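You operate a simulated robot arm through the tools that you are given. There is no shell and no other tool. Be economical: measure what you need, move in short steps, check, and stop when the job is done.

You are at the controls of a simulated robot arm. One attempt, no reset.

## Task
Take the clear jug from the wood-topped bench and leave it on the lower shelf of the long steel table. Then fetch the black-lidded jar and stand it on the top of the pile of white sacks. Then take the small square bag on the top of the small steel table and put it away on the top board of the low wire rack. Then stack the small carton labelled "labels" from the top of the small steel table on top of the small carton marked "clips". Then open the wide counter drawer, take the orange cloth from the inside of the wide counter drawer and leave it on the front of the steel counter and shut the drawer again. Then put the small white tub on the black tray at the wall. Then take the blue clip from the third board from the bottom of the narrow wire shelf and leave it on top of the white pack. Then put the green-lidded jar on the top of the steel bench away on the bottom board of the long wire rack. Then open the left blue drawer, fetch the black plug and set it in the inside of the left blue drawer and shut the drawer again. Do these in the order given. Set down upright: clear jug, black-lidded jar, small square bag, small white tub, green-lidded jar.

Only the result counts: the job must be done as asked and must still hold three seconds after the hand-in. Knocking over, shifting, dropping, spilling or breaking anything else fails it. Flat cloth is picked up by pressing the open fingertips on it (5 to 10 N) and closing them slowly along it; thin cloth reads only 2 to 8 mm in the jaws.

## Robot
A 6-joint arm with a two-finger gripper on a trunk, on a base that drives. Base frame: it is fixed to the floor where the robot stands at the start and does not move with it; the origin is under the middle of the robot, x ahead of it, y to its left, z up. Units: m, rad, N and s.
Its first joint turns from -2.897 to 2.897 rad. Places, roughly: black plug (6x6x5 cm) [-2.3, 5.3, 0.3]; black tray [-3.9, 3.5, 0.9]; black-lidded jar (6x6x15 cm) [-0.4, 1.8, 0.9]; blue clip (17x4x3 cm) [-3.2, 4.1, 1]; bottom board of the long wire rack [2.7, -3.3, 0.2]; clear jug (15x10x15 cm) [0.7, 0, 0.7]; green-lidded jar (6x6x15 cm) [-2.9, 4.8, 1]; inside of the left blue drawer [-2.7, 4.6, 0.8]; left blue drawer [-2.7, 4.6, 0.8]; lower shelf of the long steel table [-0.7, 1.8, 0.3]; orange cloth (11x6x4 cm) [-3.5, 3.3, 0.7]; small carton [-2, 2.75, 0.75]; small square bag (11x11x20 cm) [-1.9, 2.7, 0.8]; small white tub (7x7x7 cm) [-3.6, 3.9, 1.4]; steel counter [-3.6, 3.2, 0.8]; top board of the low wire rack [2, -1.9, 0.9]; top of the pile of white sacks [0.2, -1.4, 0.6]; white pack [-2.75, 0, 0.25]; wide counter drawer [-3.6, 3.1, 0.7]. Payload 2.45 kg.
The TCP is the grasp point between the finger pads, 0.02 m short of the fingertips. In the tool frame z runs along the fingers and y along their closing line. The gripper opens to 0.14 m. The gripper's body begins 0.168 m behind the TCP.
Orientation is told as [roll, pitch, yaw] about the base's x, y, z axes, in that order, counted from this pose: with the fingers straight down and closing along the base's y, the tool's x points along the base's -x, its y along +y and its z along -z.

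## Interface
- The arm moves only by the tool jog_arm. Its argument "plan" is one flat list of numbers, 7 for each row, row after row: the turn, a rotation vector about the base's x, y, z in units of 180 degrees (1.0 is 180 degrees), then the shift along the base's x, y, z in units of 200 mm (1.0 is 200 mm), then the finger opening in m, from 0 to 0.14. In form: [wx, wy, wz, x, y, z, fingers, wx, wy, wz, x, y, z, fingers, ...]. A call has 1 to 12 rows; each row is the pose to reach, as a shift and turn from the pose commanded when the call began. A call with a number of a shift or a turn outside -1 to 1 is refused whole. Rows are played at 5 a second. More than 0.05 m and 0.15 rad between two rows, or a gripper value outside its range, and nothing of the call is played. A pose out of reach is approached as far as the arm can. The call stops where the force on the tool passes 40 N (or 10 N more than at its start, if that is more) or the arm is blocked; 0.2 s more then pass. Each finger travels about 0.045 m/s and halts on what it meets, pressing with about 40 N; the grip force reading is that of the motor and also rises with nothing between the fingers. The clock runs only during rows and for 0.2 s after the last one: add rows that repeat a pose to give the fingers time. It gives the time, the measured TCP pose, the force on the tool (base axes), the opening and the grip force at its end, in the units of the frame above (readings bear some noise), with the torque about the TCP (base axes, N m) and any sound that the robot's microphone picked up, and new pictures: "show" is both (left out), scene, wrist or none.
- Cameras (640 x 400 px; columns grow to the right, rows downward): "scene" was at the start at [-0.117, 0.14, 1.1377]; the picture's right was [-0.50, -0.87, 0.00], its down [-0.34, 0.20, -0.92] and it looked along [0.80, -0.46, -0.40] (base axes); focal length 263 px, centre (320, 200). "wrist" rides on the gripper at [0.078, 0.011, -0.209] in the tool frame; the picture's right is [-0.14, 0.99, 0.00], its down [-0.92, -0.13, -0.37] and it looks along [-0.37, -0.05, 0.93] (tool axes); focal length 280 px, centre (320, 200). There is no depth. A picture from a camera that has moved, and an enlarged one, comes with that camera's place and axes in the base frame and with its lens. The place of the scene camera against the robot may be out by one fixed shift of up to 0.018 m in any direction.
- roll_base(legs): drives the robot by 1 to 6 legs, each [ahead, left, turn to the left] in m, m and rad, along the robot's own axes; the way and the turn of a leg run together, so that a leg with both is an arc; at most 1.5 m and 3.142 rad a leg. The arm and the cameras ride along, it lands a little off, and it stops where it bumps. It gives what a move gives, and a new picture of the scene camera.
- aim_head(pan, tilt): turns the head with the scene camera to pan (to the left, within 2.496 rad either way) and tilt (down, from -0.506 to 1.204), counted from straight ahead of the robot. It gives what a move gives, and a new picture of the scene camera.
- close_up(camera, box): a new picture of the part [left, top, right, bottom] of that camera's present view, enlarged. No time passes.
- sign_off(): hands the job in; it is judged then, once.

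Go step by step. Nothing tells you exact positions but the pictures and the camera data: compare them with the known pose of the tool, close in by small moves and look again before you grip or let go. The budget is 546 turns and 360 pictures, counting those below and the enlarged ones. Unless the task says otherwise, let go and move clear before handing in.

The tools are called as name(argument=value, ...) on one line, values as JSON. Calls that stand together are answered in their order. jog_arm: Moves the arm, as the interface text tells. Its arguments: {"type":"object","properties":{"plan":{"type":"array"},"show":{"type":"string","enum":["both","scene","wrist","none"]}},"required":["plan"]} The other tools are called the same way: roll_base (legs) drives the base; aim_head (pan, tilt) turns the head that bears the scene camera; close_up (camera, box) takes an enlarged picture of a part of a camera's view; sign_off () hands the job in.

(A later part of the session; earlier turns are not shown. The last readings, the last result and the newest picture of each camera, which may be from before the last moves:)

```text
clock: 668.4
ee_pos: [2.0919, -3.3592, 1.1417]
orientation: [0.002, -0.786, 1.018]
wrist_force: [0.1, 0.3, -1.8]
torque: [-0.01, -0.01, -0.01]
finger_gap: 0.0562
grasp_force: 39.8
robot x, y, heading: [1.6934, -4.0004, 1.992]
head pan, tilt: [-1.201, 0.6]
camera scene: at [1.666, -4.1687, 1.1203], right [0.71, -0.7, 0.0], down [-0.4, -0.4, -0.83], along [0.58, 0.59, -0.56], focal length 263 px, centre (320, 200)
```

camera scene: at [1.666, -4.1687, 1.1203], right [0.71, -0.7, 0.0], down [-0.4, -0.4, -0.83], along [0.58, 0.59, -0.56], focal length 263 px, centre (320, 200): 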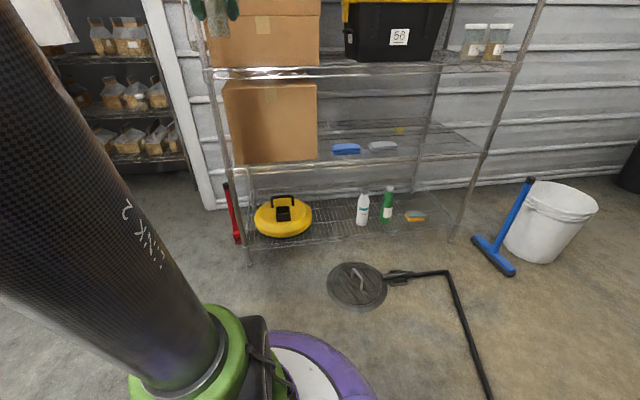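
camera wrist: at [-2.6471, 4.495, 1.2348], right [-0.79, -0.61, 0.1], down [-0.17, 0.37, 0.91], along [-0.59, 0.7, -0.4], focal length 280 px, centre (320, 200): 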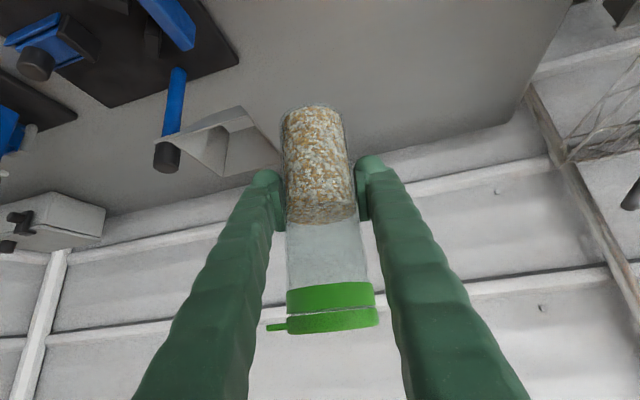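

The rack's bottom board has a free stretch between the yellow machine and the white bottle, around [2.52, -3.35]. I shift the jar sideways in front of the rack and lower it.

jog_arm(plan=[0, 0, 0, 0.18, -0.11, 0, 0.03, 0, 0, 0, 0.36, -0.22, 0, 0.03, 0, 0, 0, 0.54, -0.33, 0, 0.03, 0, 0, 0, 0.72, -0.44, 0, 0.03, 0, 0, 0, 0.9, -0.56, 0, 0.03, 0, 0, 0, 0.9, -0.56, 0, 0.03], show="none")

jog_arm(plan=[0, 0, 0, 0.15, -0.09, -0.15, 0.03, 0, 0, 0, 0.3, -0.19, -0.3, 0.03, 0, 0, 0, 0.45, -0.28, -0.45, 0.03, 0, 0, 0, 0.63, -0.38, -0.55, 0.03, 0, 0, 0, 0.63, -0.38, -0.78, 0.03, 0, 0, 0, 0.63, -0.38, -1.0, 0.03], show="none")

jog_arm(plan=[0, 0, 0, 0, 0, -0.24, 0.03, 0, 0, 0, 0, 0, -0.48, 0.03, 0, 0, 0, 0, 0, -0.72, 0.03, 0, 0, 0, 0, 0, -0.96, 0.03], show="both")

```text
clock: 669.8
ee_pos: [2.2713, -3.472, 1.142]
orientation: [0.001, -0.785, 1.02]
wrist_force: [0.0, -1.2, -1.6]
torque: [0.02, 0.01, -0.04]
finger_gap: 0.0562
grasp_force: 40.2
robot x, y, heading: [1.6929, -3.9946, 1.992]
head pan, tilt: [-1.201, 0.6]
```

```text
clock: 671.2
ee_pos: [2.3975, -3.549, 0.9435]
orientation: [0.0, -0.785, 1.019]
wrist_force: [-0.4, 0.4, -1.3]
torque: [0.04, -0.04, 0.03]
finger_gap: 0.0562
grasp_force: 40.4
robot x, y, heading: [1.6945, -4.0019, 1.991]
head pan, tilt: [-1.201, 0.6]
```

```text
clock: 672.2
ee_pos: [2.3969, -3.5486, 0.751]
orientation: [0.0, -0.785, 1.019]
wrist_force: [-0.2, -0.3, -2.4]
torque: [0.01, -0.04, -0.03]
finger_gap: 0.056
grasp_force: 40.1
robot x, y, heading: [1.6949, -3.9961, 1.99]
head pan, tilt: [-1.201, 0.6]
camera scene: at [1.6662, -4.1688, 1.1203], right [0.71, -0.7, 0.0], down [-0.4, -0.4, -0.82], along [0.58, 0.59, -0.57], focal length 263 px, centre (320, 200)
camera wrist: at [2.2824, -3.7142, 0.8436], right [-0.79, 0.6, 0.1], down [0.31, 0.27, 0.91], along [0.52, 0.75, -0.4], focal length 280 px, centre (320, 200)
```

scene: 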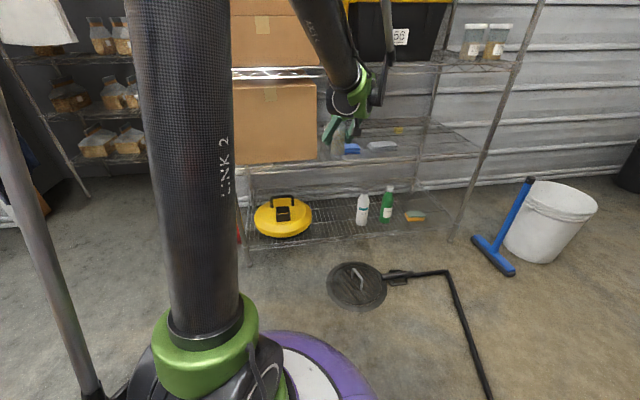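
wrist: 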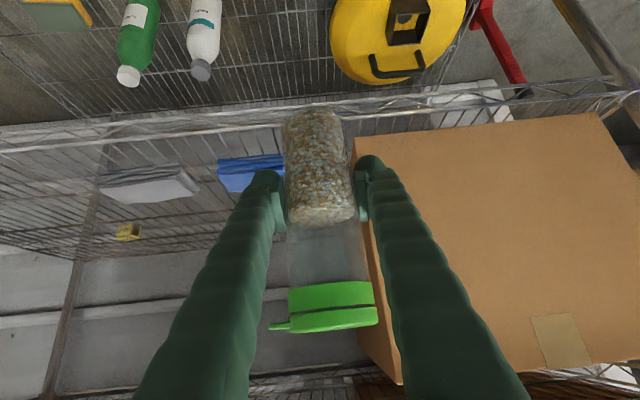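

jog_arm(plan=[0, 0, 0, 0.1, -0.06, -0.2, 0.03, 0, 0, 0, 0.2, -0.12, -0.4, 0.03, 0, 0, 0, 0.3, -0.185, -0.6, 0.03, 0, 0, 0, 0.3, -0.185, -0.8, 0.03, 0, 0, 0, 0.3, -0.185, -1.0, 0.03], show="none")

jog_arm(plan=[0, 0, 0, 0, 0, -0.2, 0.03, 0, 0, 0, 0, 0, -0.4, 0.03, 0, 0, 0, 0, 0, -0.6, 0.03, 0, 0, 0, 0, 0, -0.8, 0.03, 0, 0, 0, 0, 0, -0.8, 0.03], show="both")

```text
clock: 673.4
ee_pos: [2.459, -3.5863, 0.5503]
orientation: [-0.001, -0.786, 1.018]
wrist_force: [0.2, -0.2, -3.1]
torque: [0.0, -0.03, -0.02]
finger_gap: 0.0561
grasp_force: 40.5
robot x, y, heading: [1.6951, -3.9997, 1.992]
head pan, tilt: [-1.201, 0.6]
```

```text
clock: 674.6
ee_pos: [2.4559, -3.5839, 0.3889]
orientation: [0.0, -0.787, 1.018]
wrist_force: [-0.8, 0.1, -2.1]
torque: [-0.01, -0.01, -0.02]
finger_gap: 0.0563
grasp_force: 40.4
robot x, y, heading: [1.6924, -3.9978, 1.989]
head pan, tilt: [-1.201, 0.6]
camera scene: at [1.6663, -4.1688, 1.1203], right [0.71, -0.7, 0.0], down [-0.4, -0.4, -0.82], along [0.58, 0.59, -0.57], focal length 263 px, centre (320, 200)
camera wrist: at [2.3403, -3.7502, 0.4813], right [-0.79, 0.6, 0.1], down [0.31, 0.27, 0.91], along [0.52, 0.75, -0.4], focal length 280 px, centre (320, 200)
```

scene: 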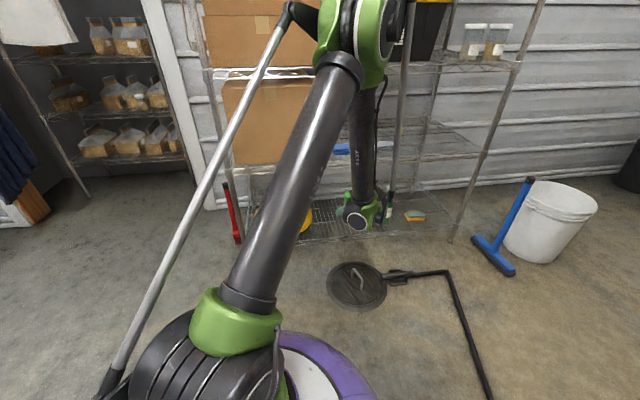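
wrist: 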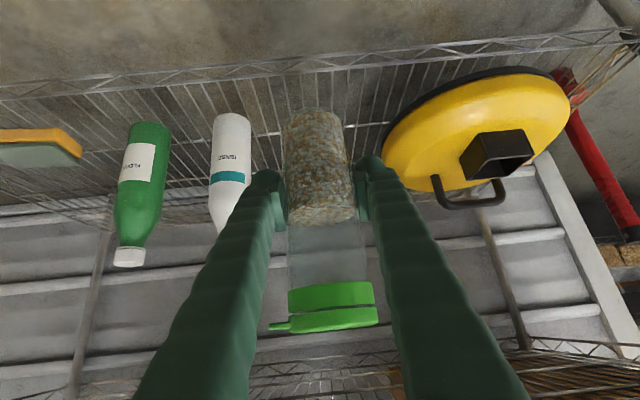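

jog_arm(plan=[0, 0, 0, 0.11, 0.18, -0.1, 0.03, 0, 0, 0, 0.22, 0.36, -0.22, 0.03, 0, 0, 0, 0.33, 0.54, -0.34, 0.03, 0, 0, 0, 0.45, 0.73, -0.46, 0.03, 0, 0, 0, 0.58, 0.935, -0.56, 0.03, 0, 0, 0, 0.58, 0.935, -0.7, 0.03, 0, 0, 0, 0.58, 0.935, -0.7, 0.03], show="wrist")

close_up(camera="scene", box=[230, 150, 470, 300])

```text
refused: row 4 steps farther than a row can; nothing moved
```

```text
2.67 times, centred on (350, 225) of scene
camera zoom: at [1.6663, -4.1688, 1.1203], right [0.71, -0.7, 0.0], down [-0.4, -0.4, -0.82], along [0.58, 0.59, -0.57], focal length 702 px, centre (240, 133)
```

zoom: 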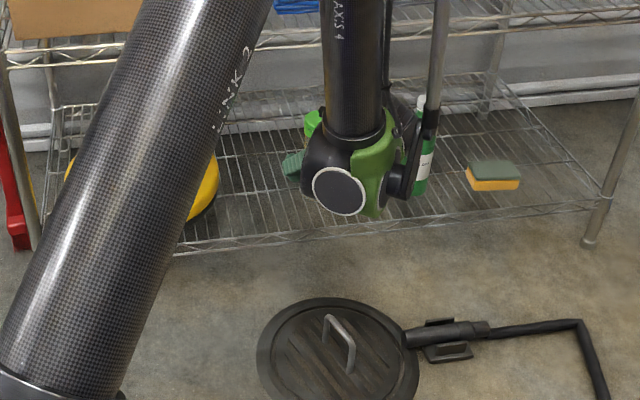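

jog_arm(plan=[0, 0, 0, 0.1, 0.165, -0.1, 0.03, 0, 0, 0, 0.2, 0.33, -0.2, 0.03, 0, 0, 0, 0.3, 0.495, -0.3, 0.03, 0, 0, 0, 0.4, 0.66, -0.4, 0.03, 0, 0, 0, 0.5, 0.82, -0.5, 0.03, 0, 0, 0, 0.52, 0.84, -0.65, 0.03, 0, 0, 0, 0.52, 0.84, -0.65, 0.03], show="wrist")

close_up(camera="scene", box=[230, 120, 470, 270])

```text
clock: 676.2
ee_pos: [2.5617, -3.4161, 0.258]
orientation: [0.0, -0.784, 1.019]
wrist_force: [0.8, -0.4, -2.8]
torque: [-0.04, 0.01, 0.03]
finger_gap: 0.0563
grasp_force: 40.0
robot x, y, heading: [1.6927, -3.9986, 1.986]
head pan, tilt: [-1.201, 0.6]
camera wrist: at [2.4473, -3.5833, 0.3505], right [-0.79, 0.6, 0.1], down [0.31, 0.27, 0.91], along [0.52, 0.75, -0.4], focal length 280 px, centre (320, 200)
```

wrist: 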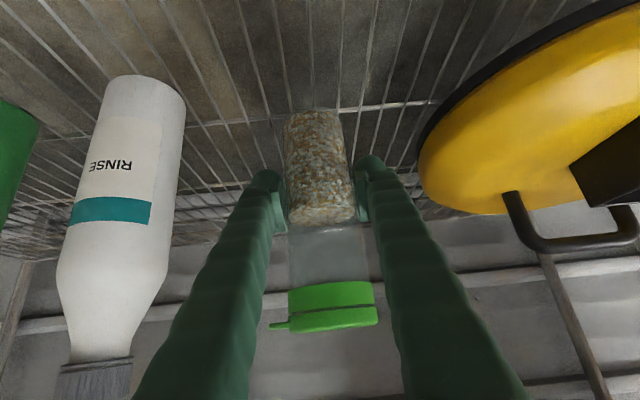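

```text
2.67 times, centred on (350, 195) of scene
camera zoom: at [1.6664, -4.1687, 1.1203], right [0.71, -0.7, 0.0], down [-0.4, -0.4, -0.82], along [0.58, 0.59, -0.57], focal length 702 px, centre (240, 213)
```

zoom: 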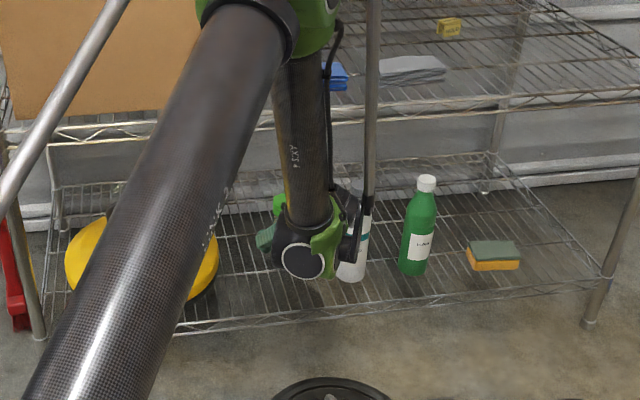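

jog_arm(plan=[0, 0, 0, 0, 0, -0.06, 0.03, 0, 0, 0, 0, 0, -0.12, 0.03, 0, 0, 0, 0, 0, -0.15, 0.03, 0, 0, 0, 0, 0, -0.15, 0.03], show="none")

jog_arm(plan=[0, 0, 0, 0, 0, -0.025, 0.03, 0, 0, 0, 0, 0, -0.05, 0.03, 0, 0, 0, 0, 0, -0.05, 0.03], show="wrist")

```text
clock: 677.2
ee_pos: [2.5619, -3.4172, 0.2286]
orientation: [0.002, -0.785, 1.017]
wrist_force: [-0.1, 0.1, -3.6]
torque: [0.02, -0.04, 0.01]
finger_gap: 0.0561
grasp_force: 39.9
robot x, y, heading: [1.6963, -3.9978, 1.991]
head pan, tilt: [-1.201, 0.6]
```

```text
clock: 678.0
ee_pos: [2.5631, -3.4161, 0.2192]
orientation: [-0.001, -0.786, 1.019]
wrist_force: [-1.1, 0.1, -2.0]
torque: [0.0, -0.01, -0.01]
finger_gap: 0.0559
grasp_force: 39.9
robot x, y, heading: [1.6932, -3.9986, 1.99]
head pan, tilt: [-1.201, 0.6]
camera wrist: at [2.4477, -3.5829, 0.3122], right [-0.79, 0.6, 0.1], down [0.31, 0.27, 0.91], along [0.52, 0.75, -0.4], focal length 280 px, centre (320, 200)
```

wrist: 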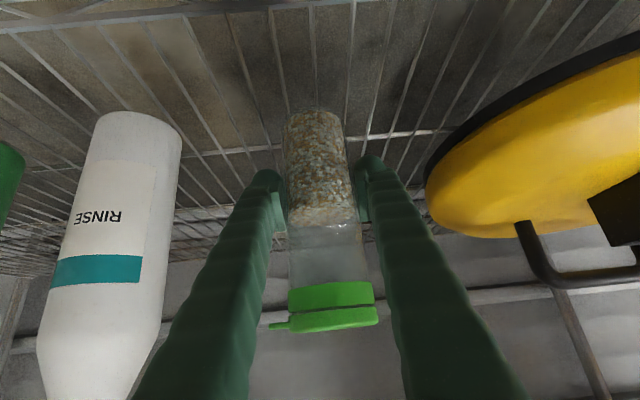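

jog_arm(plan=[0, 0, 0, 0, 0, -0.025, 0.03, 0, 0, 0, 0, 0, -0.05, 0.03, 0, 0, 0, 0, 0, -0.05, 0.03], show="none")

jog_arm(plan=[0, 0, 0, 0, 0, -0.025, 0.03, 0, 0, 0, 0, 0, -0.04, 0.03, 0, 0, 0, 0, 0, -0.04, 0.03], show="none")

jog_arm(plan=[0, 0, 0, 0, 0, -0.02, 0.03, 0, 0, 0, 0, 0, -0.03, 0.03, 0, 0, 0, 0, 0, -0.03, 0.03], show="wrist")

```text
clock: 678.8
ee_pos: [2.5628, -3.4164, 0.2128]
orientation: [-0.002, -0.788, 1.019]
wrist_force: [-3.4, 0.6, 35.9]
torque: [-0.14, 0.05, -0.04]
finger_gap: 0.0562
grasp_force: 40.3
robot x, y, heading: [1.6931, -4.0002, 1.986]
head pan, tilt: [-1.201, 0.6]
```

```text
clock: 679.6
ee_pos: [2.5617, -3.4162, 0.2025]
orientation: [-0.003, -0.787, 1.019]
wrist_force: [3.1, 3.5, 34.7]
torque: [-0.19, 0.11, 0.02]
finger_gap: 0.0559
grasp_force: 39.8
robot x, y, heading: [1.6925, -3.9965, 1.988]
head pan, tilt: [-1.201, 0.6]
```

```text
clock: 680.4
ee_pos: [2.5622, -3.415, 0.1962]
orientation: [-0.003, -0.788, 1.019]
wrist_force: [1.9, -2.5, 36.3]
torque: [-0.28, 0.21, 0.02]
finger_gap: 0.0561
grasp_force: 40.0
robot x, y, heading: [1.6901, -3.9993, 1.99]
head pan, tilt: [-1.201, 0.6]
camera wrist: at [2.4471, -3.5828, 0.2897], right [-0.79, 0.6, 0.1], down [0.31, 0.26, 0.91], along [0.52, 0.75, -0.4], focal length 280 px, centre (320, 200)
```

wrist: 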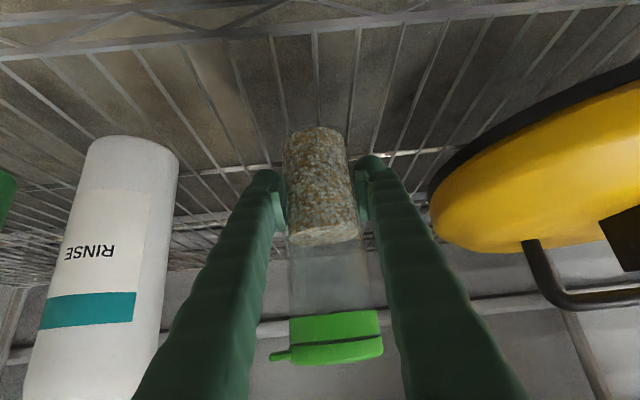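

The jar is standing on the board (it slid a little in the grip). I ease off and release.

jog_arm(plan=[0, 0, 0, 0, 0, 0.015, 0.03, 0, 0, 0, 0, 0, 0.015, 0.05, 0, 0, 0, 0, 0, 0.015, 0.07, 0, 0, 0, 0, 0, 0.015, 0.085, 0, 0, 0, 0, 0, 0.015, 0.085], show="wrist")

```text
clock: 681.6
ee_pos: [2.5606, -3.4161, 0.199]
orientation: [0.0, -0.784, 1.019]
wrist_force: [0.1, -0.9, 0.1]
torque: [0.03, 0.0, 0.0]
finger_gap: 0.0848
grasp_force: 0.1
robot x, y, heading: [1.6921, -3.9956, 1.986]
head pan, tilt: [-1.201, 0.6]
camera wrist: at [2.4468, -3.5823, 0.2917], right [-0.79, 0.6, 0.1], down [0.31, 0.27, 0.91], along [0.52, 0.75, -0.4], focal length 280 px, centre (320, 200)
```

wrist: 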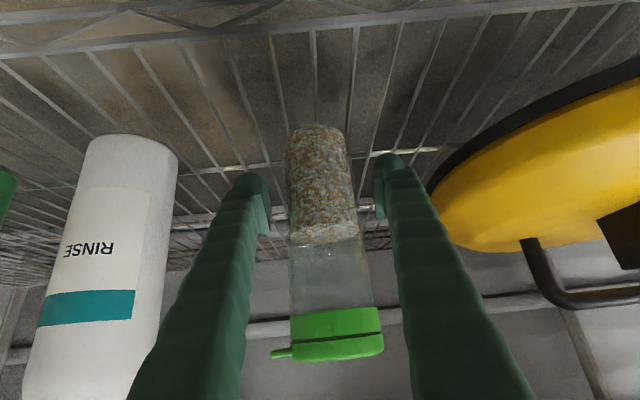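

jog_arm(plan=[0, 0, 0, -0.074, -0.12, 0.141, 0.085, 0, 0, 0, -0.148, -0.24, 0.282, 0.085, 0, 0, 0, -0.222, -0.36, 0.423, 0.085, 0, 0, 0, -0.296, -0.48, 0.564, 0.085, 0, 0, 0, -0.37, -0.6, 0.705, 0.085, 0, 0, 0, -0.45, -0.73, 0.8, 0.085, 0, 0, 0, -0.54, -0.87, 0.9, 0.085, 0, 0, 0, -0.54, -0.87, 0.9, 0.085], show="both")

```text
clock: 683.4
ee_pos: [2.4531, -3.5885, 0.3796]
orientation: [-0.001, -0.785, 1.019]
wrist_force: [-0.4, -1.0, 0.5]
torque: [0.01, 0.01, 0.02]
finger_gap: 0.085
grasp_force: 0.0
robot x, y, heading: [1.6928, -3.9966, 1.995]
head pan, tilt: [-1.201, 0.6]
camera scene: at [1.6662, -4.1688, 1.1203], right [0.71, -0.7, 0.0], down [-0.4, -0.4, -0.82], along [0.58, 0.59, -0.57], focal length 263 px, centre (320, 200)
camera wrist: at [2.3396, -3.755, 0.4716], right [-0.79, 0.6, 0.1], down [0.31, 0.27, 0.91], along [0.52, 0.75, -0.4], focal length 280 px, centre (320, 200)
```

scene: 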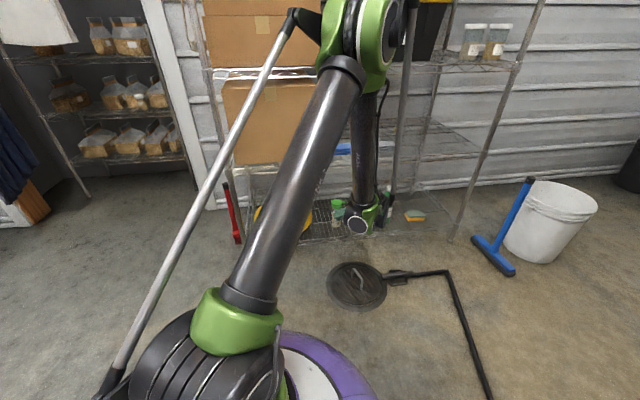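
wrist: 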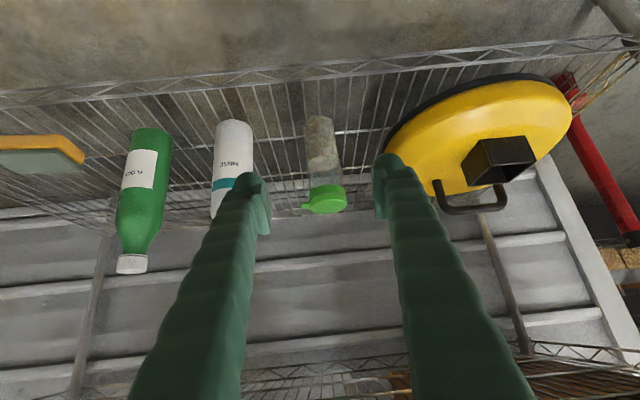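

The green-lidded jar stands on the bottom board. Now the last job; I raise the arm and drive back to the steel bench.

jog_arm(plan=[0, 0, 0, -0.05, -0.07, 0.2, 0.085, 0, 0, 0, -0.1, -0.14, 0.42, 0.085, 0, 0, 0, -0.1, -0.14, 0.66, 0.085, 0, 0, 0, -0.1, -0.14, 0.9, 0.085], show="none")

jog_arm(plan=[0, 0, 0, 0, 0, 0.24, 0.085, 0, 0, 0, 0, 0, 0.48, 0.085, 0, 0, 0, 0, 0, 0.72, 0.085, 0, 0, 0, 0, 0, 0.96, 0.085], show="none")

jog_arm(plan=[0, 0, 0, -0.15, 0.05, 0.18, 0.085, 0, 0, 0, -0.3, 0.1, 0.36, 0.085, 0, 0, 0, -0.45, 0.15, 0.54, 0.085, 0, 0, 0, -0.6, 0.2, 0.72, 0.085, 0, 0, 0, -0.75, 0.25, 0.9, 0.085], show="none")

jog_arm(plan=[0, 0, 0, -0.15, 0.05, 0.18, 0.085, 0, 0, 0, -0.3, 0.1, 0.36, 0.085, 0, 0, 0, -0.45, 0.15, 0.54, 0.085, 0, 0, 0, -0.6, 0.2, 0.72, 0.085], show="scene")

```text
clock: 684.4
ee_pos: [2.4352, -3.6175, 0.5598]
orientation: [-0.001, -0.787, 1.017]
wrist_force: [0.7, -0.8, 0.2]
torque: [0.02, 0.0, 0.0]
finger_gap: 0.0852
grasp_force: 0.0
robot x, y, heading: [1.6945, -3.9976, 1.992]
head pan, tilt: [-1.201, 0.6]
```

```text
clock: 685.4
ee_pos: [2.4363, -3.6173, 0.7504]
orientation: [0.0, -0.785, 1.018]
wrist_force: [-0.2, -0.2, 0.0]
torque: [-0.04, 0.05, 0.02]
finger_gap: 0.0847
grasp_force: 0.0
robot x, y, heading: [1.6922, -3.9986, 1.987]
head pan, tilt: [-1.201, 0.6]
```

```text
clock: 686.6
ee_pos: [2.2845, -3.5678, 0.9327]
orientation: [0.001, -0.785, 1.018]
wrist_force: [0.1, 0.6, 0.9]
torque: [-0.03, 0.02, 0.02]
finger_gap: 0.0849
grasp_force: 0.1
robot x, y, heading: [1.6935, -3.9974, 1.987]
head pan, tilt: [-1.201, 0.6]
```

```text
clock: 687.6
ee_pos: [2.1619, -3.5283, 1.0757]
orientation: [-0.001, -0.785, 1.02]
wrist_force: [-0.1, 0.5, -0.2]
torque: [0.01, 0.0, -0.02]
finger_gap: 0.085
grasp_force: 0.0
robot x, y, heading: [1.6958, -3.9977, 1.992]
head pan, tilt: [-1.201, 0.6]
camera scene: at [1.6661, -4.1688, 1.1203], right [0.71, -0.7, 0.0], down [-0.4, -0.4, -0.82], along [0.58, 0.59, -0.57], focal length 263 px, centre (320, 200)
```

scene: 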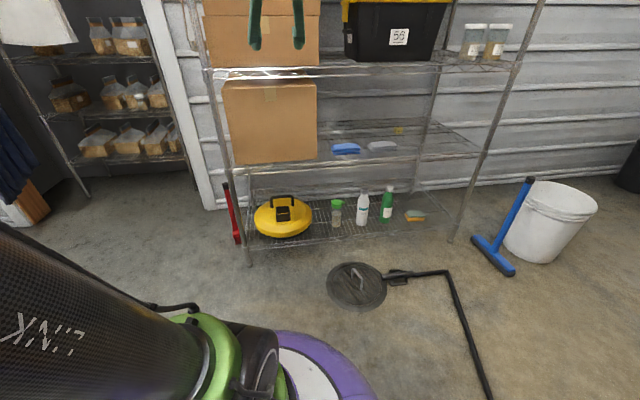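

roll_base(legs=[[1.029, 0.434, 0], [1.029, 0.434, 0], [1.029, 0.434, 0], [0, 0, 0.6]])

```text
clock: 705.5
ee_pos: [-0.6047, -1.0326, 1.0762]
orientation: [-0.002, -0.785, 1.614]
wrist_force: [-0.3, 0.0, -0.5]
torque: [-0.01, 0.01, 0.0]
finger_gap: 0.0851
grasp_force: 0.1
robot x, y, heading: [-0.7287, -1.683, 2.581]
head pan, tilt: [-1.201, 0.6]
camera scene: at [-0.6515, -1.8357, 1.1203], right [0.98, -0.19, 0.0], down [-0.1, -0.56, -0.83], along [0.15, 0.81, -0.56], focal length 263 px, centre (320, 200)
```

scene: 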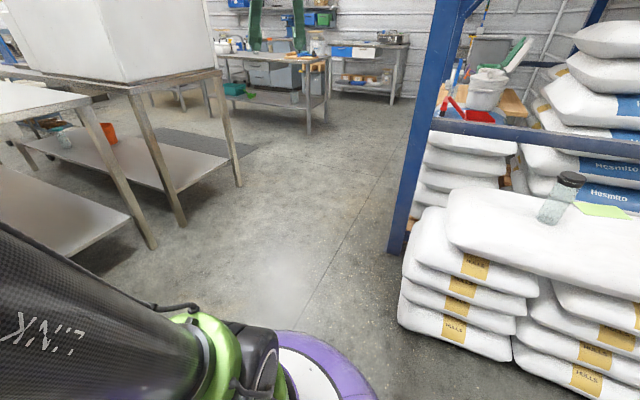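

roll_base(legs=[[0.37, -0.936, 0], [0.37, -0.936, 0], [0, 0, 1.12]])

```text
clock: 718.4
ee_pos: [-0.8721, 0.7063, 1.0759]
orientation: [-0.002, -0.784, 2.709]
wrist_force: [0.3, 0.4, 0.0]
torque: [0.01, -0.01, 0.0]
finger_gap: 0.085
grasp_force: 0.0
robot x, y, heading: [-0.3493, 0.297, -2.598]
head pan, tilt: [-1.201, 0.6]
camera scene: at [-0.1724, 0.3113, 1.1203], right [0.61, 0.79, 0.0], down [0.45, -0.35, -0.83], along [-0.65, 0.51, -0.56], focal length 263 px, centre (320, 200)
```

scene: 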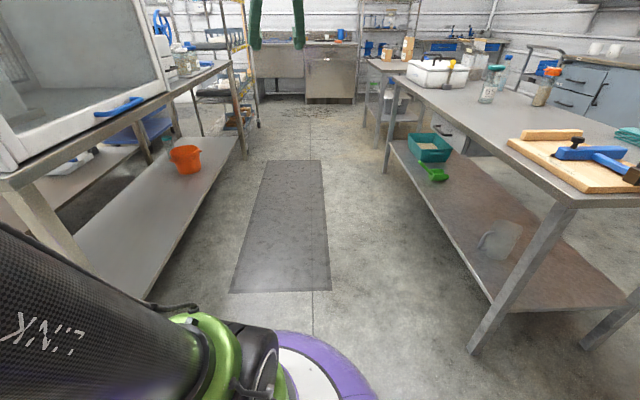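

roll_base(legs=[[0.388, -1.142, 0], [0.388, -1.142, 0]])

```text
clock: 730.3
ee_pos: [-2.7305, 2.2924, 1.0762]
orientation: [0.0, -0.786, 2.717]
wrist_force: [-0.1, 0.1, -0.5]
torque: [-0.01, 0.0, 0.0]
finger_gap: 0.0851
grasp_force: 0.0
robot x, y, heading: [-2.2024, 1.8903, -2.595]
head pan, tilt: [-1.201, 0.6]
camera scene: at [-2.0278, 1.9025, 1.1203], right [0.61, 0.8, 0.0], down [0.45, -0.34, -0.83], along [-0.66, 0.5, -0.56], focal length 263 px, centre (320, 200)
```

scene: 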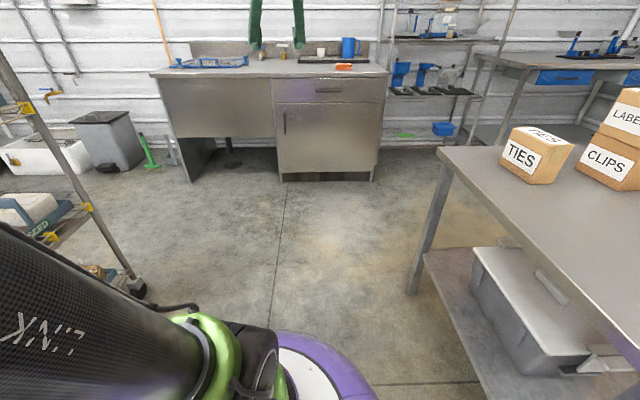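

roll_base(legs=[[0.398, -1.105, 0], [0, 0, -1.553]])

aim_head(pan=-0.3, tilt=0.4)

```text
clock: 740.1
ee_pos: [-2.6902, 3.1286, 1.0757]
orientation: [0.0, -0.785, 1.123]
wrist_force: [1.1, 0.6, 0.3]
torque: [-0.01, -0.02, -0.01]
finger_gap: 0.085
grasp_force: 0.1
robot x, y, heading: [-3.1056, 2.612, 2.099]
head pan, tilt: [-1.201, 0.6]
camera scene: at [-3.1163, 2.4395, 1.1203], right [0.78, -0.63, 0.0], down [-0.35, -0.44, -0.83], along [0.52, 0.64, -0.56], focal length 263 px, centre (320, 200)
```

scene: 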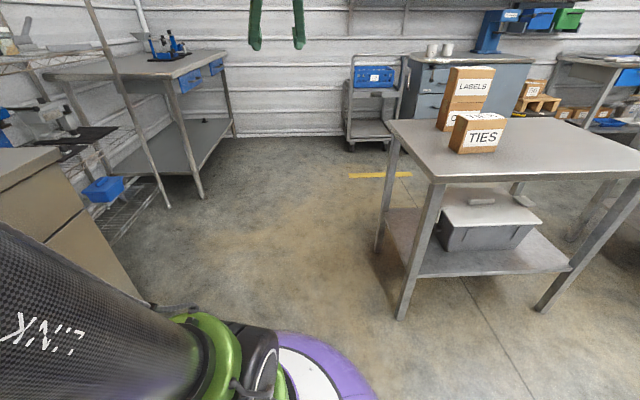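

```text
clock: 741.3
ee_pos: [-2.6902, 3.1284, 1.0748]
orientation: [0.0, -0.786, 1.122]
wrist_force: [-0.1, -0.6, 0.8]
torque: [0.01, 0.0, 0.0]
finger_gap: 0.0849
grasp_force: 0.0
robot x, y, heading: [-3.1083, 2.6065, 2.095]
head pan, tilt: [-0.3, 0.4]
camera scene: at [-3.1921, 2.461, 1.1385], right [0.98, 0.22, 0.0], down [0.09, -0.38, -0.92], along [-0.2, 0.9, -0.39], focal length 263 px, centre (320, 200)
```

scene: 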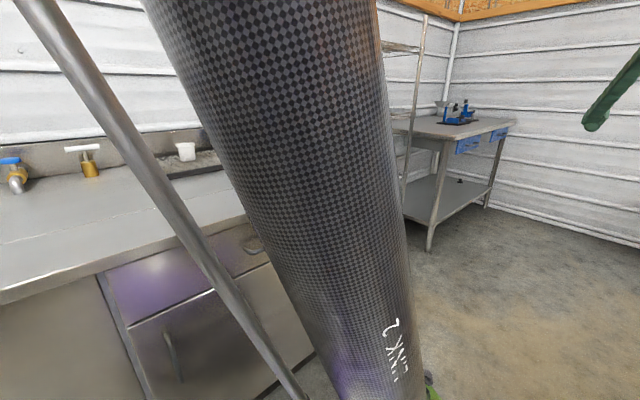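

roll_base(legs=[[0.354, -0.8075, 0], [0.354, -0.8075, 0], [-0.236, -0.071, 0], [0, 0, 1.615]])

aim_head(pan=-1.2, tilt=0.4)

```text
clock: 755.5
ee_pos: [-2.4359, 4.2691, 1.0769]
orientation: [-0.001, -0.786, 2.733]
wrist_force: [-0.6, 0.1, -0.1]
torque: [0.03, -0.01, 0.0]
finger_gap: 0.085
grasp_force: 0.2
robot x, y, heading: [-1.904, 3.8737, -2.578]
head pan, tilt: [-0.3, 0.4]
camera scene: at [-1.746, 3.8118, 1.1385], right [-0.26, 0.97, 0.0], down [0.38, 0.1, -0.92], along [-0.89, -0.24, -0.39], focal length 263 px, centre (320, 200)
```

scene: 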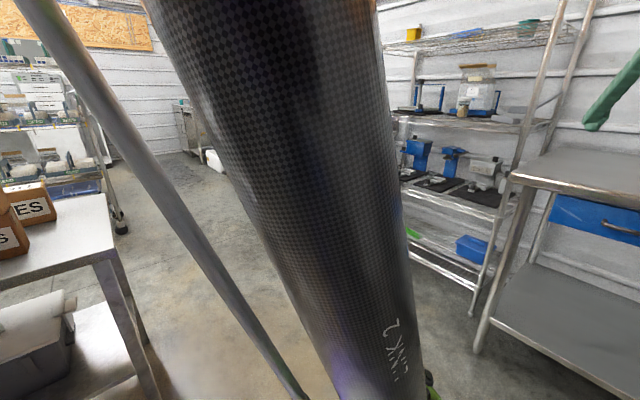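

```text
clock: 756.7
ee_pos: [-2.4356, 4.268, 1.0761]
orientation: [0.0, -0.787, 2.734]
wrist_force: [0.4, -0.7, -0.2]
torque: [-0.02, -0.02, 0.03]
finger_gap: 0.0848
grasp_force: 0.0
robot x, y, heading: [-1.9021, 3.8713, -2.576]
head pan, tilt: [-1.201, 0.4]
camera scene: at [-1.731, 3.891, 1.1385], right [0.59, 0.8, 0.0], down [0.31, -0.23, -0.92], along [-0.74, 0.55, -0.39], focal length 263 px, centre (320, 200)
```

scene: 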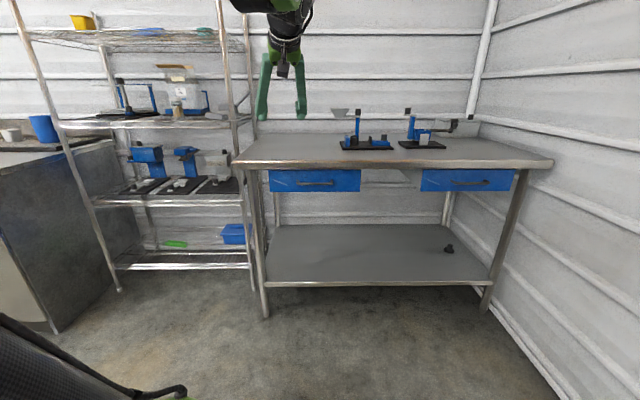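

close_up(camera="scene", box=[230, 140, 390, 240])

close_up(camera="scene", box=[400, 200, 500, 263])

```text
4.00 times, centred on (310, 190) of scene
camera zoom: at [-1.731, 3.891, 1.1385], right [0.59, 0.8, 0.0], down [0.31, -0.23, -0.92], along [-0.74, 0.55, -0.39], focal length 1053 px, centre (360, 240)
```

zoom: 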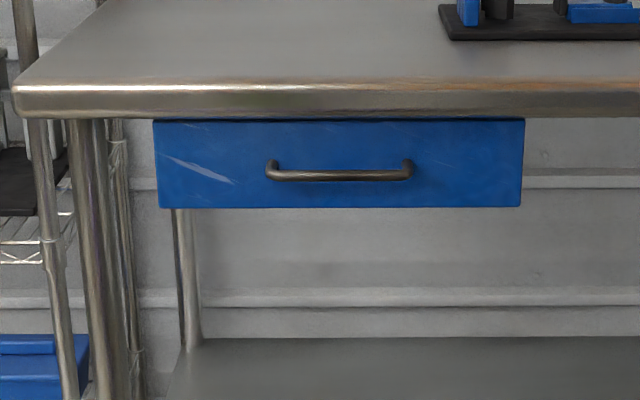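

```text
6.35 times, centred on (450, 232) of scene
camera zoom: at [-1.731, 3.891, 1.1385], right [0.59, 0.8, 0.0], down [0.31, -0.23, -0.92], along [-0.74, 0.55, -0.39], focal length 1671 px, centre (-505, -0)
```

zoom: 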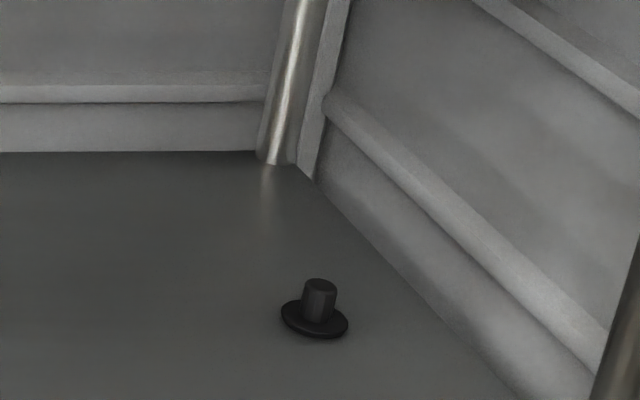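

I back slightly, then turn the tool level with vertical jaws for the drawer's bar.

roll_base(legs=[[-0.0365, 0.093, 0]])

jog_arm(plan=[0, 0, -0.036, -0.1, 0.12, 0.03, 0.08, 0, 0, -0.0713, -0.2, 0.24, 0.06, 0.08, 0, 0, -0.0713, -0.3, 0.3, 0.1, 0.08, 0, 0, -0.0713, -0.4, 0.36, 0.12, 0.08, 0, 0, -0.0713, -0.4, 0.36, 0.12, 0.08], show="none")

jog_arm(plan=[0.0247, 0.0336, 0, -0.04, 0.03, 0, 0.08, 0.0493, 0.0673, 0, -0.08, 0.06, 0, 0.08, 0.074, 0.1009, 0, -0.12, 0.09, 0, 0.08, 0.0987, 0.1345, 0, -0.16, 0.12, 0, 0.08, 0.1233, 0.1682, 0, -0.2, 0.14, 0, 0.08, 0.148, 0.2018, 0, -0.2, 0.14, 0, 0.08, 0.148, 0.2018, 0, -0.2, 0.14, 0, 0.08], show="none")

jog_arm(plan=[-0.0336, 0.0246, 0, 0, 0, 0, 0.08, -0.0673, 0.0493, 0, 0, 0, 0, 0.08, -0.1009, 0.0739, 0, 0, 0, 0, 0.08, -0.1345, 0.0985, 0, 0, 0, 0, 0.08, -0.1681, 0.1231, 0, 0, 0, 0, 0.08, -0.2018, 0.1478, 0, 0, 0, 0, 0.08, -0.2354, 0.1724, 0, 0, 0, 0, 0.08, -0.269, 0.197, 0, 0, 0, 0, 0.08, -0.3026, 0.2216, 0, 0, 0, 0, 0.08, -0.3363, 0.2463, 0, 0, 0, 0, 0.08, -0.3699, 0.2709, 0, 0, 0, 0, 0.08, -0.4035, 0.2955, 0, 0, 0, 0, 0.08], show="both")

```text
clock: 757.9
ee_pos: [-2.3561, 4.2088, 1.0758]
orientation: [-0.001, -0.786, 2.736]
wrist_force: [0.1, 0.0, -0.5]
torque: [0.02, -0.02, 0.03]
finger_gap: 0.0851
grasp_force: 0.1
robot x, y, heading: [-1.8226, 3.814, -2.579]
head pan, tilt: [-1.201, 0.4]
camera scene: at [-1.6504, 3.8319, 1.1385], right [0.59, 0.8, 0.0], down [0.31, -0.23, -0.92], along [-0.74, 0.55, -0.39], focal length 263 px, centre (320, 200)
```

scene: 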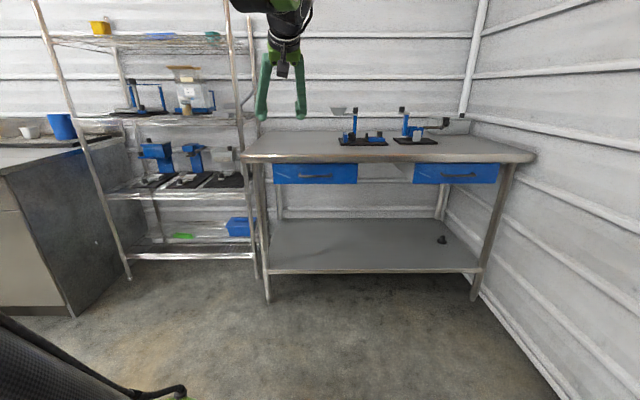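

```text
clock: 759.1
ee_pos: [-2.4345, 4.281, 1.1002]
orientation: [0.0, -0.786, 2.51]
wrist_force: [0.2, 0.1, -0.2]
torque: [0.0, 0.03, -0.05]
finger_gap: 0.0801
grasp_force: 0.2
robot x, y, heading: [-1.825, 3.8118, -2.578]
head pan, tilt: [-1.201, 0.4]
```

```text
clock: 760.7
ee_pos: [-2.4765, 4.3078, 1.1016]
orientation: [-0.036, -1.533, 2.55]
wrist_force: [0.9, 0.1, -0.1]
torque: [0.0, 0.01, -0.01]
finger_gap: 0.0798
grasp_force: 0.1
robot x, y, heading: [-1.8187, 3.8134, -2.577]
head pan, tilt: [-1.201, 0.4]
```

```text
clock: 763.3
ee_pos: [-2.4762, 4.3093, 1.099]
orientation: [1.571, 0.002, 0.938]
wrist_force: [1.3, -0.3, 0.2]
torque: [0.01, -0.02, 0.03]
finger_gap: 0.08
grasp_force: 0.0
robot x, y, heading: [-1.8193, 3.8138, -2.578]
head pan, tilt: [-1.201, 0.4]
camera scene: at [-1.6505, 3.8319, 1.1385], right [0.59, 0.8, 0.0], down [0.31, -0.23, -0.92], along [-0.74, 0.55, -0.39], focal length 263 px, centre (320, 200)
camera wrist: at [-2.3519, 4.1222, 1.111], right [0.08, 0.11, 0.99], down [0.84, 0.52, -0.13], along [-0.53, 0.84, -0.05], focal length 280 px, centre (320, 200)
```

scene: 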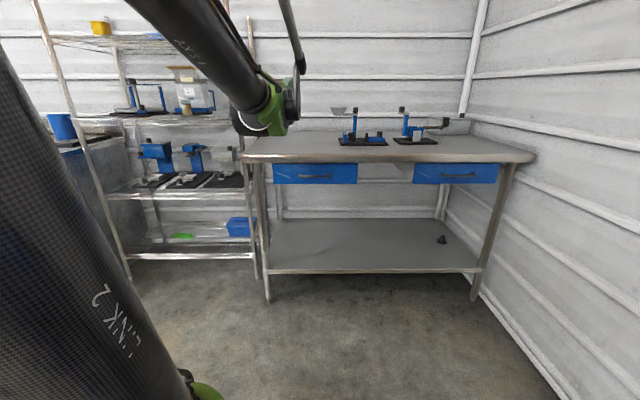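
wrist: 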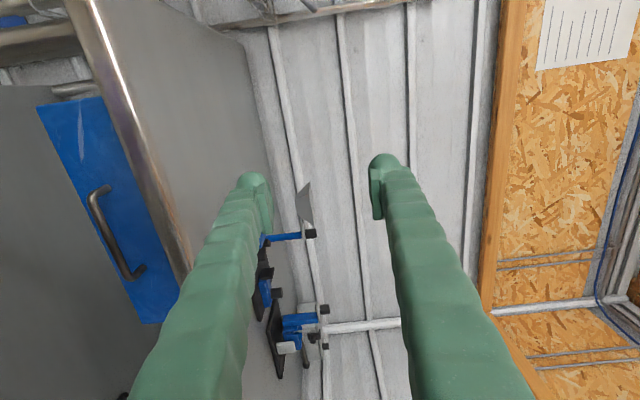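

jog_arm(plan=[0, 0, 0, 0.06, 0.08, -0.2, 0.08, 0, 0, 0, 0.12, 0.16, -0.4, 0.08, 0, 0, 0, 0.19, 0.26, -0.6, 0.08, 0, 0, 0, 0.265, 0.36, -0.8, 0.08, 0, 0, 0, 0.265, 0.36, -1.0, 0.08], show="none")

jog_arm(plan=[0, 0, 0, 0, 0, -0.2, 0.08, 0, 0, 0, 0, 0, -0.4, 0.08, 0, 0, 0, 0, 0, -0.66, 0.08, 0, 0, 0, 0, 0, -0.66, 0.08], show="wrist")

```text
clock: 764.5
ee_pos: [-2.4211, 4.3808, 0.9002]
orientation: [1.572, -0.002, 0.938]
wrist_force: [0.1, 0.1, 0.2]
torque: [0.01, -0.02, 0.03]
finger_gap: 0.0797
grasp_force: 0.1
robot x, y, heading: [-1.8222, 3.8139, -2.577]
head pan, tilt: [-1.201, 0.4]
```

```text
refused: row 3 steps farther than a row can; nothing moved
```

jog_arm(plan=[0, 0, 0, 0, 0, -0.22, 0.08, 0, 0, 0, 0, 0, -0.44, 0.08, 0, 0, 0, 0, 0, -0.66, 0.08, 0, 0, 0, 0, 0, -0.66, 0.08], show="wrist")

```text
clock: 765.5
ee_pos: [-2.422, 4.382, 0.7665]
orientation: [1.572, -0.001, 0.937]
wrist_force: [0.1, -0.3, 0.1]
torque: [0.02, -0.01, -0.03]
finger_gap: 0.0801
grasp_force: 0.0
robot x, y, heading: [-1.8205, 3.8121, -2.583]
head pan, tilt: [-1.201, 0.4]
camera wrist: at [-2.2981, 4.1959, 0.7782], right [0.08, 0.11, 0.99], down [0.84, 0.52, -0.13], along [-0.53, 0.84, -0.05], focal length 280 px, centre (320, 200)
```

wrist: 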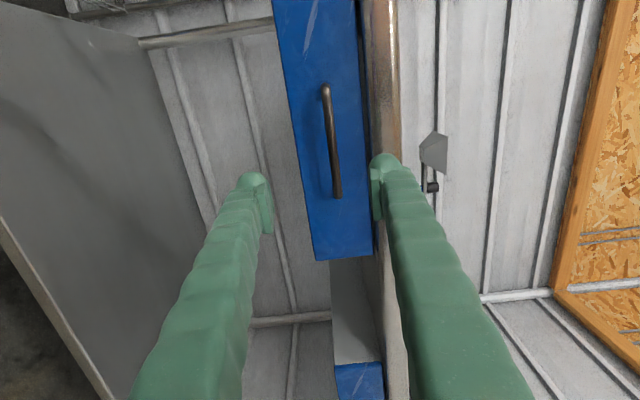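

jog_arm(plan=[0, 0, 0, -0.12, 0.09, 0.085, 0.08, 0, 0, 0, -0.28, 0.205, 0.085, 0.08, 0, 0, 0, -0.44, 0.32, 0.085, 0.08, 0, 0, 0, -0.6, 0.44, 0.085, 0.08, 0, 0, 0, -0.6, 0.44, 0.085, 0.08], show="wrist")

```text
clock: 766.5
ee_pos: [-2.5383, 4.4633, 0.7832]
orientation: [1.571, -0.001, 0.941]
wrist_force: [11.3, -8.6, -1.3]
torque: [0.49, 0.58, 0.07]
finger_gap: 0.0805
grasp_force: 0.9
robot x, y, heading: [-1.8218, 3.814, -2.578]
head pan, tilt: [-1.201, 0.4]
stopped in row 5: the force on the tool passed its limit at 97 N (the readings are from after the stop); the commanded pose is now the measured one
camera wrist: at [-2.4145, 4.2773, 0.794], right [0.08, 0.11, 0.99], down [0.84, 0.53, -0.13], along [-0.53, 0.84, -0.05], focal length 280 px, centre (320, 200)
```

wrist: 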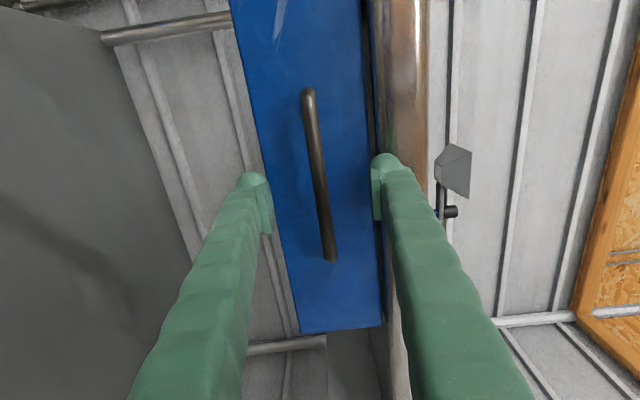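

The upper finger met the bench's lip. I back off, narrow the jaws and go in again.

jog_arm(plan=[0, 0, 0, 0.1, -0.073, 0, 0.08, 0, 0, 0, 0.1, -0.073, 0, 0.05, 0, 0, 0, 0.1, -0.073, 0, 0.03, 0, 0, 0, 0.1, -0.073, 0, 0.03], show="none")

jog_arm(plan=[0, 0, 0, -0.08, 0.058, 0, 0.03, 0, 0, 0, -0.15, 0.11, 0, 0.03, 0, 0, 0, -0.2, 0.147, 0, 0.03, 0, 0, 0, -0.2, 0.147, 0, 0.03], show="wrist")

```text
clock: 767.5
ee_pos: [-2.5185, 4.4477, 0.782]
orientation: [1.571, -0.001, 0.939]
wrist_force: [-0.4, 0.3, 0.4]
torque: [0.0, 0.02, -0.01]
finger_gap: 0.03
grasp_force: 0.1
robot x, y, heading: [-1.8216, 3.8142, -2.579]
head pan, tilt: [-1.201, 0.4]
```

```text
clock: 768.3
ee_pos: [-2.5517, 4.4725, 0.7826]
orientation: [1.572, -0.001, 0.938]
wrist_force: [6.3, -4.7, -0.5]
torque: [0.0, 0.01, 0.12]
finger_gap: 0.03
grasp_force: 0.3
robot x, y, heading: [-1.8201, 3.8133, -2.573]
head pan, tilt: [-1.201, 0.4]
stopped in row 3: the force on the tool passed its limit at 69 N (the readings are from after the stop); the commanded pose is now the measured one
camera wrist: at [-2.429, 4.2873, 0.7932], right [0.08, 0.11, 0.99], down [0.84, 0.53, -0.13], along [-0.53, 0.84, -0.05], focal length 280 px, centre (320, 200)
```

wrist: 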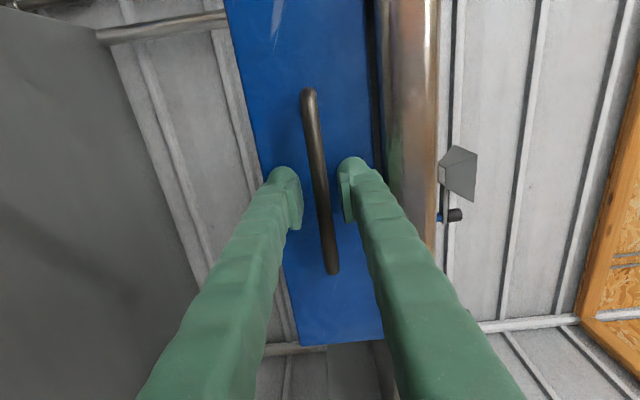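

The fingertips have met the drawer front with the bar between them. I close on it.

jog_arm(plan=[0, 0, 0, 0.012, -0.009, 0, 0.03, 0, 0, 0, 0.012, -0.009, 0, 0.015, 0, 0, 0, 0.012, -0.009, 0, 0.0, 0, 0, 0, 0.012, -0.009, 0, 0.0, 0, 0, 0, 0.012, -0.009, 0, 0.0], show="wrist")

```text
clock: 769.5
ee_pos: [-2.5499, 4.472, 0.7844]
orientation: [1.574, -0.001, 0.939]
wrist_force: [-2.0, 1.9, 34.6]
torque: [-0.4, -0.3, 0.06]
finger_gap: 0.006
grasp_force: 34.0
robot x, y, heading: [-1.8218, 3.8102, -2.577]
head pan, tilt: [-1.201, 0.4]
camera wrist: at [-2.4267, 4.2856, 0.795], right [0.08, 0.11, 0.99], down [0.84, 0.52, -0.13], along [-0.53, 0.84, -0.05], focal length 280 px, centre (320, 200)
```

wrist: 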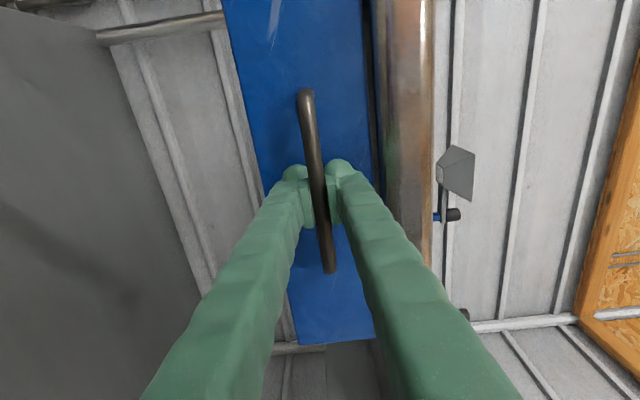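

jog_arm(plan=[0, 0, 0, 0, 0, 0.006, 0.0, 0, 0, 0, 0, 0, 0.01, 0.0, 0, 0, 0, 0, 0, 0.01, 0.0], show="none")

jog_arm(plan=[0, 0, 0, 0.01, -0.007, 0, 0.0, 0, 0, 0, 0.03, -0.022, 0, 0.0, 0, 0, 0, 0.06, -0.044, 0, 0.0, 0, 0, 0, 0.1, -0.073, 0, 0.0, 0, 0, 0, 0.14, -0.103, 0, 0.0, 0, 0, 0, 0.18, -0.132, 0, 0.0, 0, 0, 0, 0.22, -0.161, 0, 0.0, 0, 0, 0, 0.26, -0.19, 0, 0.0], show="none")

```text
clock: 770.3
ee_pos: [-2.5507, 4.4726, 0.7845]
orientation: [1.571, 0.001, 0.939]
wrist_force: [-1.0, -2.4, -9.9]
torque: [-0.07, 0.18, -0.05]
finger_gap: 0.0059
grasp_force: 34.3
robot x, y, heading: [-1.8199, 3.8099, -2.583]
head pan, tilt: [-1.201, 0.4]
```

```text
clock: 772.1
ee_pos: [-2.4983, 4.4334, 0.7842]
orientation: [1.571, -0.001, 0.937]
wrist_force: [-4.7, -4.0, 4.2]
torque: [-0.16, 0.07, -0.03]
finger_gap: 0.0061
grasp_force: 34.2
robot x, y, heading: [-1.8194, 3.8094, -2.578]
head pan, tilt: [-1.201, 0.4]
```

jog_arm(plan=[0, 0, 0, 0.05, -0.037, 0, 0.0, 0, 0, 0, 0.1, -0.073, 0, 0.0, 0, 0, 0, 0.15, -0.11, 0, 0.0, 0, 0, 0, 0.2, -0.146, 0, 0.0, 0, 0, 0, 0.25, -0.183, 0, 0.0, 0, 0, 0, 0.3, -0.22, 0, 0.0], show="none")

roll_base(legs=[[-0.0365, 0.093, 0]])

```text
clock: 773.5
ee_pos: [-2.4393, 4.3909, 0.7837]
orientation: [1.569, -0.001, 0.938]
wrist_force: [-1.6, -0.7, -14.6]
torque: [0.0, 0.24, -0.03]
finger_gap: 0.0059
grasp_force: 34.1
robot x, y, heading: [-1.8227, 3.8079, -2.586]
head pan, tilt: [-1.201, 0.4]
```

```text
clock: 774.6
ee_pos: [-2.3562, 4.3325, 0.7856]
orientation: [1.569, -0.002, 0.936]
wrist_force: [0.1, 2.9, -16.7]
torque: [0.04, 0.24, -0.07]
finger_gap: 0.0061
grasp_force: 33.9
robot x, y, heading: [-1.7442, 3.7548, -2.58]
head pan, tilt: [-1.201, 0.4]
camera scene: at [-1.5689, 3.7717, 1.1386], right [0.6, 0.8, 0.0], down [0.31, -0.23, -0.92], along [-0.74, 0.55, -0.39], focal length 263 px, centre (320, 200)
```

scene: 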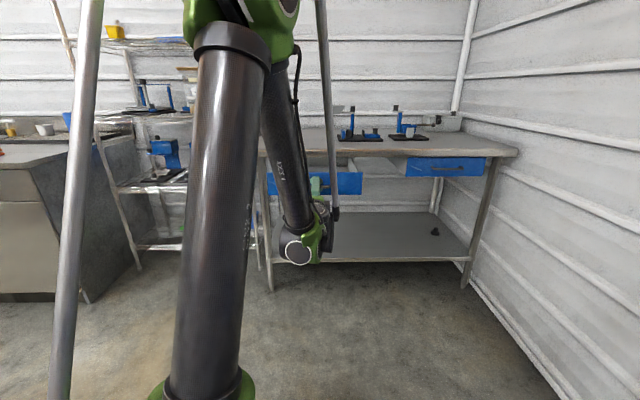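

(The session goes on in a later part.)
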